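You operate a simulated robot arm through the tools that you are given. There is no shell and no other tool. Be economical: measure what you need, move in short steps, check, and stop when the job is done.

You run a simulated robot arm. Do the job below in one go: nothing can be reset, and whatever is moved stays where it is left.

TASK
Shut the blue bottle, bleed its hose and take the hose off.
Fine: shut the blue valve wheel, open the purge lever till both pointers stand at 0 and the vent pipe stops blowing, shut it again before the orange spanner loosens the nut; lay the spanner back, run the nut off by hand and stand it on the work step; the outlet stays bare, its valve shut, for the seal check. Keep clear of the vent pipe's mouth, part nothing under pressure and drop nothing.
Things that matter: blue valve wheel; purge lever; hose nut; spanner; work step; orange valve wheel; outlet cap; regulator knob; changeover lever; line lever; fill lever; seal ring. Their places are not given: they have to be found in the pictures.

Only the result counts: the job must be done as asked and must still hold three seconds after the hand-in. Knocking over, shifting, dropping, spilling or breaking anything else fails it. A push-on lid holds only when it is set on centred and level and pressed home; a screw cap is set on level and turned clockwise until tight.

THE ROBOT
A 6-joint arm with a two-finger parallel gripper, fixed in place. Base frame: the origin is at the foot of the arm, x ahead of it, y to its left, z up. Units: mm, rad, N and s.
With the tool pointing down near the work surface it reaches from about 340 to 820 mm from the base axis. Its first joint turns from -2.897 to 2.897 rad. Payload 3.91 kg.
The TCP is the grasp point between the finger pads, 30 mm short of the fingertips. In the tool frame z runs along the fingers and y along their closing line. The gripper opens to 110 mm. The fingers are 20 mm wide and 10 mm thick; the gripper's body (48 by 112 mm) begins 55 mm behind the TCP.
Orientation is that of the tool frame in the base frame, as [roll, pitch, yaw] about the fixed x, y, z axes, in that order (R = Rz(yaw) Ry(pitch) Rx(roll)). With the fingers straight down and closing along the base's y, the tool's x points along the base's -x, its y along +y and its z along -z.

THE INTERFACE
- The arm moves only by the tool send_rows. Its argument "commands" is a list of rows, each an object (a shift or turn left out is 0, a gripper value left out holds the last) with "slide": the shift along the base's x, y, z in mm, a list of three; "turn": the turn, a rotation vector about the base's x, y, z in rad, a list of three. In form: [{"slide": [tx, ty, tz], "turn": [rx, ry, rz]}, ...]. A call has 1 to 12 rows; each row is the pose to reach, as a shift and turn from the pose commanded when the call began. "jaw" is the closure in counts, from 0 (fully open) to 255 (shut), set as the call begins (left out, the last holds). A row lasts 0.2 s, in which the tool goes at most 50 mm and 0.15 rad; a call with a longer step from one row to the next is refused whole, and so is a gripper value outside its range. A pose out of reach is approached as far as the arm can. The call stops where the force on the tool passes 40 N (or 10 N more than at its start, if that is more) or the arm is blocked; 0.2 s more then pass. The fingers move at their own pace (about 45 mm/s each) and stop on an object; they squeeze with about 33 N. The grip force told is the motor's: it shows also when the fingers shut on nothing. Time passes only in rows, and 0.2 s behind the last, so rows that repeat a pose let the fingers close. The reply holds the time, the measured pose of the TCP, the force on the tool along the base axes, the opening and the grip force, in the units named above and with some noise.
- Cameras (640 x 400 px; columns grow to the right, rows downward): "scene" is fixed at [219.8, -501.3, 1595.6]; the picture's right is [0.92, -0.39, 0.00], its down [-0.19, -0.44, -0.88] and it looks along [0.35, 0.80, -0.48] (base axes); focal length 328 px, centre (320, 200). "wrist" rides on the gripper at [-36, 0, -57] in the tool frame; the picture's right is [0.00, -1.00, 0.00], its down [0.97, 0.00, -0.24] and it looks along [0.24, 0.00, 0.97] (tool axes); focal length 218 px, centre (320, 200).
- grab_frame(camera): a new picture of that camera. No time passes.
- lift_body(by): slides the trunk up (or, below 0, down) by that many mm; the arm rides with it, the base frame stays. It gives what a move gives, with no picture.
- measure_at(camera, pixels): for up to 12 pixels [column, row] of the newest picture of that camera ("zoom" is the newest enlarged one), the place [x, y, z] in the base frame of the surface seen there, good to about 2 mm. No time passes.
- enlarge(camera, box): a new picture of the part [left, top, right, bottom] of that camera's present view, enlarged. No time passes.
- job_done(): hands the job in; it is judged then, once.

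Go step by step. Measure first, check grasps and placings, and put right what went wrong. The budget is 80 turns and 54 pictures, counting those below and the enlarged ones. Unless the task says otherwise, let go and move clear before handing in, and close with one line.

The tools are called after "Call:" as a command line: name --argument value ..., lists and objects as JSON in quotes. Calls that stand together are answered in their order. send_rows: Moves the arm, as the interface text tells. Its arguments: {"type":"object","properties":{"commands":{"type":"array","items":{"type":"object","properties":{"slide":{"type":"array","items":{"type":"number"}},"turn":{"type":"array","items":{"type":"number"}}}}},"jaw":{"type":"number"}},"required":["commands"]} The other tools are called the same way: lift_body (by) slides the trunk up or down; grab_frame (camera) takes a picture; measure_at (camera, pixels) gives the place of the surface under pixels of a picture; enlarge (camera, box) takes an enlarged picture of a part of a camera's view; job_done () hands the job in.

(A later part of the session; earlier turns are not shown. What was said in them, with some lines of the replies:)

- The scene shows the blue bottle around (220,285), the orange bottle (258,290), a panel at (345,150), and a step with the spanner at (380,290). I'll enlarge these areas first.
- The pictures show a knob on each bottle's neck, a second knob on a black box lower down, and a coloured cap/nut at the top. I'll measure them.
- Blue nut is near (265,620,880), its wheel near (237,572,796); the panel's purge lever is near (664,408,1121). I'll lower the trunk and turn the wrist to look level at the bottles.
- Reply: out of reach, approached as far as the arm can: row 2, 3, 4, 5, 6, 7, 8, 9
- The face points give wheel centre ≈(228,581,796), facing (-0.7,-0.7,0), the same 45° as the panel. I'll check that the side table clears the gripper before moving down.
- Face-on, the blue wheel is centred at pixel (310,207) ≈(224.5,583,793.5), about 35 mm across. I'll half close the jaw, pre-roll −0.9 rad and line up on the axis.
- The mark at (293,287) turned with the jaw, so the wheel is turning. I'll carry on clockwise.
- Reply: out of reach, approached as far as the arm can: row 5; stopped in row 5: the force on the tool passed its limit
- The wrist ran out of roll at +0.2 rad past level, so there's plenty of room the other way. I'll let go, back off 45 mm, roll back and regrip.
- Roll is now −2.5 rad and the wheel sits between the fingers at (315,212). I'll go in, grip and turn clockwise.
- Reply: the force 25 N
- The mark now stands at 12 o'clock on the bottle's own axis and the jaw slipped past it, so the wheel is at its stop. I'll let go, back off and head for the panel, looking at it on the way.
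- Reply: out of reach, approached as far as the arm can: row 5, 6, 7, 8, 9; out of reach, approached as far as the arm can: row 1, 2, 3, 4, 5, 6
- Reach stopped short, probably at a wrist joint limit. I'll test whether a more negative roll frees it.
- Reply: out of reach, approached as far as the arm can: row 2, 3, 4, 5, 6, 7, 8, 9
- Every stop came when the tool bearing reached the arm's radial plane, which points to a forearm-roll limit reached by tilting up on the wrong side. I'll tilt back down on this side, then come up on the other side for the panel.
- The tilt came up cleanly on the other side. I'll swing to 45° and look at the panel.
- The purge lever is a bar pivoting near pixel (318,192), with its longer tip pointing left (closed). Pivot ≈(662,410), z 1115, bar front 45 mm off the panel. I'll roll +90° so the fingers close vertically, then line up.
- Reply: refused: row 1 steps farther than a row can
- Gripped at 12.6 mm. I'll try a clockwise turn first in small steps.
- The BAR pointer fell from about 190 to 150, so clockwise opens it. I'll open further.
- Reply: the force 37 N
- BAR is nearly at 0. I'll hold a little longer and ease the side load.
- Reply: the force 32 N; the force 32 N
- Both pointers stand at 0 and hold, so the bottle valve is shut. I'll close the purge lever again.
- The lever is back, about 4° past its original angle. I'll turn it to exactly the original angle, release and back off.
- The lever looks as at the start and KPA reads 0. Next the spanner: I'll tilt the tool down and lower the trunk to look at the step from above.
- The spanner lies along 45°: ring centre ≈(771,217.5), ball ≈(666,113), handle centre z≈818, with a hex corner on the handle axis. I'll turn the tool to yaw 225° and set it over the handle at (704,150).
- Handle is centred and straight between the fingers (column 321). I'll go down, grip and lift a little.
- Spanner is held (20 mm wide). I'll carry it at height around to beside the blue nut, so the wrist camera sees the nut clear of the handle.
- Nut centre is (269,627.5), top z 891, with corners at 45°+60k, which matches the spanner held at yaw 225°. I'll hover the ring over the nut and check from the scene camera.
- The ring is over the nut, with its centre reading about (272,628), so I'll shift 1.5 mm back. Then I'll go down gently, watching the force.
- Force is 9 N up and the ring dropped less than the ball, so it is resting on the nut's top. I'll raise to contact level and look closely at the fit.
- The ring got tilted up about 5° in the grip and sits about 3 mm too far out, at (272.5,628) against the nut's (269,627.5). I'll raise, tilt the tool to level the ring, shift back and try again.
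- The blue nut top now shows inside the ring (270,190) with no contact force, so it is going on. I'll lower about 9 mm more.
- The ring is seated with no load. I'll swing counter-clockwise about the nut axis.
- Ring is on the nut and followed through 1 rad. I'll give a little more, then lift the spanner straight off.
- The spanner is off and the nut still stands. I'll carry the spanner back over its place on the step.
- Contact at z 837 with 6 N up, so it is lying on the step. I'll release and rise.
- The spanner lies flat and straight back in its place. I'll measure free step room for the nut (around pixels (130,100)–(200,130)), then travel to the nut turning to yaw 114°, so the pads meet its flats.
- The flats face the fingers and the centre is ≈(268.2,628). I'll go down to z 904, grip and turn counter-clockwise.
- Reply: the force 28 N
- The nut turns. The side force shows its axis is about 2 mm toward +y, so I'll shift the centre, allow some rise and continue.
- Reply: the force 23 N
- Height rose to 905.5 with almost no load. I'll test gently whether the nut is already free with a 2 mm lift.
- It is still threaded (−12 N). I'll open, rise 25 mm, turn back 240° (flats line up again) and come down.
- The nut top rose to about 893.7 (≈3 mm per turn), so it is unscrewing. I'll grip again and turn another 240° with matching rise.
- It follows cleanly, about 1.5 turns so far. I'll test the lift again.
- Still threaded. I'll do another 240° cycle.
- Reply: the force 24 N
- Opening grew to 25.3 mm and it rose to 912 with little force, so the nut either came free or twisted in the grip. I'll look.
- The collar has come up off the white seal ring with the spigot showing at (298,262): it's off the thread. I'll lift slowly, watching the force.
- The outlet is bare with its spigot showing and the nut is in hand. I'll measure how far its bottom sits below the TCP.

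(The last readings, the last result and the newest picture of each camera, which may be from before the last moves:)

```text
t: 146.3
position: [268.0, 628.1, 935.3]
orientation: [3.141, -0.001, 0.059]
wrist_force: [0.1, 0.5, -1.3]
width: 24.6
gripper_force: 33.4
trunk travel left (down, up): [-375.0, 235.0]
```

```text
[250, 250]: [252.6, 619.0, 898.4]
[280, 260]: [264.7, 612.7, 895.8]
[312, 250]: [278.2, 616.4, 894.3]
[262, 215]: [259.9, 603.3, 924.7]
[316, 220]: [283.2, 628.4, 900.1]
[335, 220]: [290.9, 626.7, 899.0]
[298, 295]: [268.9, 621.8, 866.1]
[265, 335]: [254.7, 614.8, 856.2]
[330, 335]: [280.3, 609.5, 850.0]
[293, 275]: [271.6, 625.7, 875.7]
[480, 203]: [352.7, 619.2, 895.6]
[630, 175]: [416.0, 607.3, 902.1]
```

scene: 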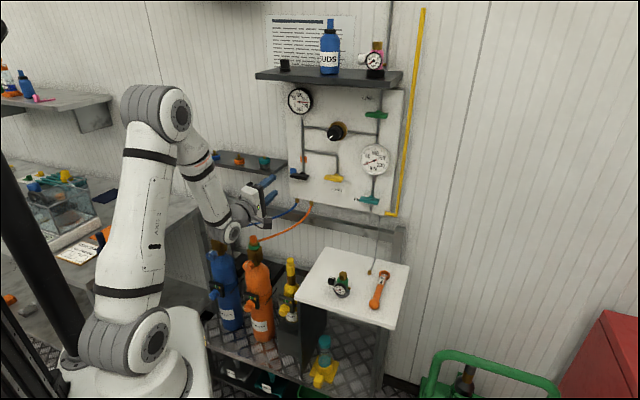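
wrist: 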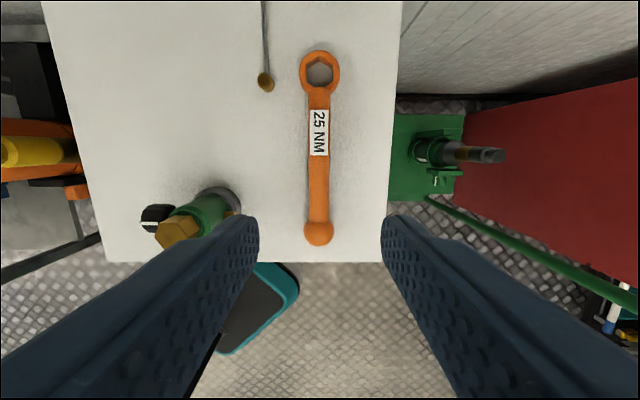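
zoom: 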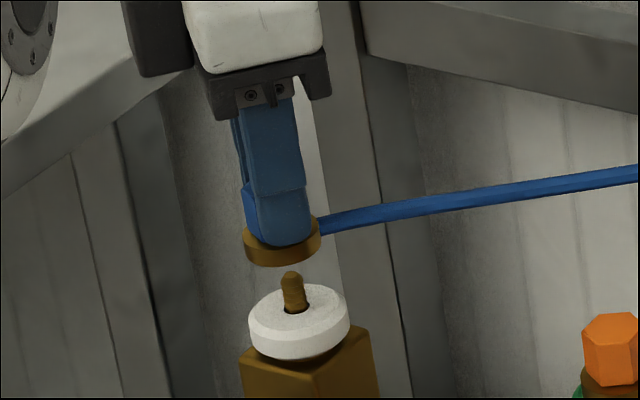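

Nut bottom is 42 mm below the TCP. I'll carry it high and slowly round to the free part of the step at about (620,320).

Call:
send_rows --commands '[{"slide": [0, 0, 20]}, {"slide": [0, 0, 45]}, {"slide": [15, -25, 55], "turn": [0, 0, -0.08]}, {"slide": [30, -55, 55], "turn": [0, 0, -0.16]}, {"slide": [48, -85, 55], "turn": [0, 0, -0.24]}, {"slide": [66, -115, 55], "turn": [0, 0, -0.32]}, {"slide": [86, -145, 55], "turn": [0, 0, -0.4]}, {"slide": [106, -172, 55], "turn": [0, 0, -0.48]}, {"slide": [130, -198, 55], "turn": [0, 0, -0.56]}, {"slide": [155, -222, 55], "turn": [0, 0, -0.64]}, {"slide": [182, -244, 55], "turn": [0, 0, -0.72]}, {"slide": [210, -262, 55], "turn": [0, 0, -0.8]}]'

Call:
send_rows --commands '[{"slide": [30, -12, 0], "turn": [0, 0, -0.05]}, {"slide": [60, -24, 0], "turn": [0, 0, -0.1]}, {"slide": [90, -34, 0], "turn": [0, 0, -0.15]}, {"slide": [116, -42, -10], "turn": [0, 0, -0.2]}, {"slide": [140, -46, -25], "turn": [0, 0, -0.2]}, {"slide": [142, -46, -50], "turn": [0, 0, -0.2]}, {"slide": [142, -46, -75], "turn": [0, 0, -0.2]}, {"slide": [142, -46, -100], "turn": [0, 0, -0.2]}, {"slide": [142, -46, -120], "turn": [0, 0, -0.2]}, {"slide": [142, -46, -120], "turn": [0, 0, -0.2]}]'

Call:
enlarge --camera "scene" --box '[285, 210, 385, 310]'

```text
t: 148.9
position: [479.8, 365.0, 989.6]
orientation: [-3.141, 0.0, -0.743]
wrist_force: [-1.0, 0.1, -0.5]
width: 24.5
gripper_force: 33.1
trunk travel left (down, up): [-375.0, 235.0]
```

```text
t: 151.1
position: [620.6, 318.9, 868.9]
orientation: [-3.141, 0.0, -0.94]
wrist_force: [0.2, 0.5, -0.3]
width: 24.4
gripper_force: 33.7
trunk travel left (down, up): [-375.0, 235.0]
```

```text
4.00 times, centred on (335, 260) of scene
```

zoom: 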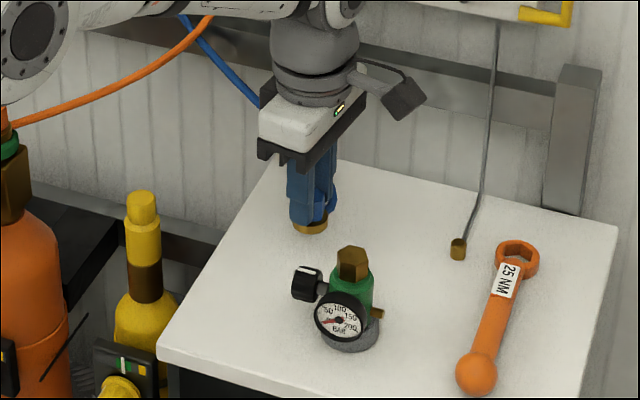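

The nut is over clear step space, hose trailing behind. I'll lower until it touches.

Call:
send_rows --commands '[{"slide": [0, 0, -10]}, {"slide": [0, 0, -18]}, {"slide": [0, 0, -22]}, {"slide": [0, 0, -24]}, {"slide": [0, 0, -25]}, {"slide": [0, 0, -26]}, {"slide": [0, 0, -27]}, {"slide": [0, 0, -28]}]'

```text
t: 152.9
position: [621.5, 320.7, 843.6]
orientation: [-3.141, -0.001, -0.94]
wrist_force: [0.1, 0.9, 7.1]
width: 24.4
gripper_force: 32.8
trunk travel left (down, up): [-375.0, 235.0]
```

Contact at z 843.6 with 7 N. I'll release and rise straight up.

Call:
send_rows --commands '[{"slide": [0, 0, 1]}, {"slide": [0, 0, 1]}, {"slide": [0, 0, 1]}, {"slide": [0, 0, 1]}, {"slide": [0, 0, 15]}, {"slide": [0, 0, 45]}, {"slide": [0, 0, 85]}, {"slide": [-20, -25, 120]}, {"slide": [-50, -60, 140]}, {"slide": [-80, -95, 140]}]' --jaw 139

Call:
grab_frame --camera "scene"

```text
refused: row 9 steps farther than a row can; nothing moved
```

```text
1 pictures are left
```

scene: 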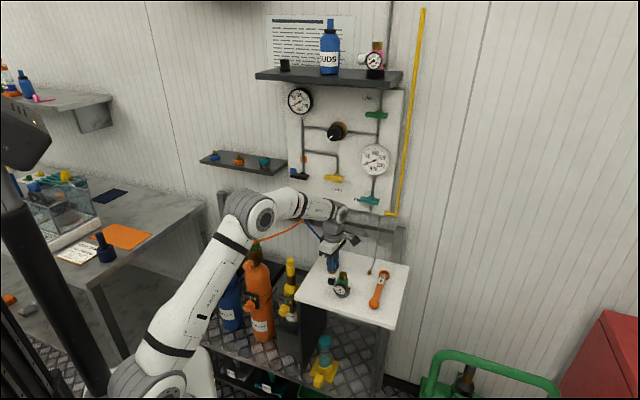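

Call:
send_rows --commands '[{"slide": [0, 0, 1]}, {"slide": [0, 0, 1]}, {"slide": [0, 0, 1]}, {"slide": [0, 0, 1]}, {"slide": [0, 0, 15]}, {"slide": [0, 0, 45]}, {"slide": [0, 0, 85]}, {"slide": [0, 0, 120]}, {"slide": [-25, -25, 140]}, {"slide": [-55, -55, 140]}, {"slide": [-85, -85, 140]}]' --jaw 139

Call:
enlarge --camera "scene" --box '[195, 190, 405, 320]'

```text
t: 155.3
position: [534.3, 233.6, 982.0]
orientation: [3.141, 0.0, -0.94]
wrist_force: [0.4, -0.7, -0.2]
width: 50.3
gripper_force: 0.2
trunk travel left (down, up): [-375.0, 235.0]
```

```text
3.05 times, centred on (300, 255) of scene
```

zoom: 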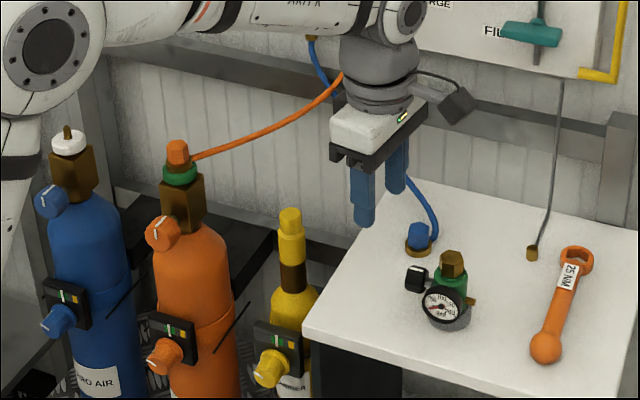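

The nut stands at (418,238) on the step, the outlet shows bare with its ring, and the wheel mark is up. I'll check the heights.

Call:
measure_at --camera "zoom" --pixels '[[416, 226], [421, 225], [418, 250], [410, 245], [430, 247], [68, 140], [58, 142], [80, 142], [66, 128], [428, 205]]'

```text
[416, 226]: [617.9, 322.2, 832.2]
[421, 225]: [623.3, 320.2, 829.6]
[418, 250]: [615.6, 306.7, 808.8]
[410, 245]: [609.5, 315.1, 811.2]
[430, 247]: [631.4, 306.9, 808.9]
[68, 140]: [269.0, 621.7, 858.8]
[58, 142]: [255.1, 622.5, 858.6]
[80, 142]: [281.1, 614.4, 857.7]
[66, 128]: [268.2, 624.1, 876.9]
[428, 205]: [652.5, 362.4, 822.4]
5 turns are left
```

The nut stands level on the step with its top at about z 831, and the seal ring sits level on the outlet. The arm is clear, so I'm handing in.

Call:
job_done

```text
The job is handed in.
```

I shut the blue bottle and bled its hose to 0 on both gauges. I closed the purge lever again before loosening the nut. The spanner is back on the step, the hose nut stands upright on the work step, and the outlet is bare with its seal ring still on.
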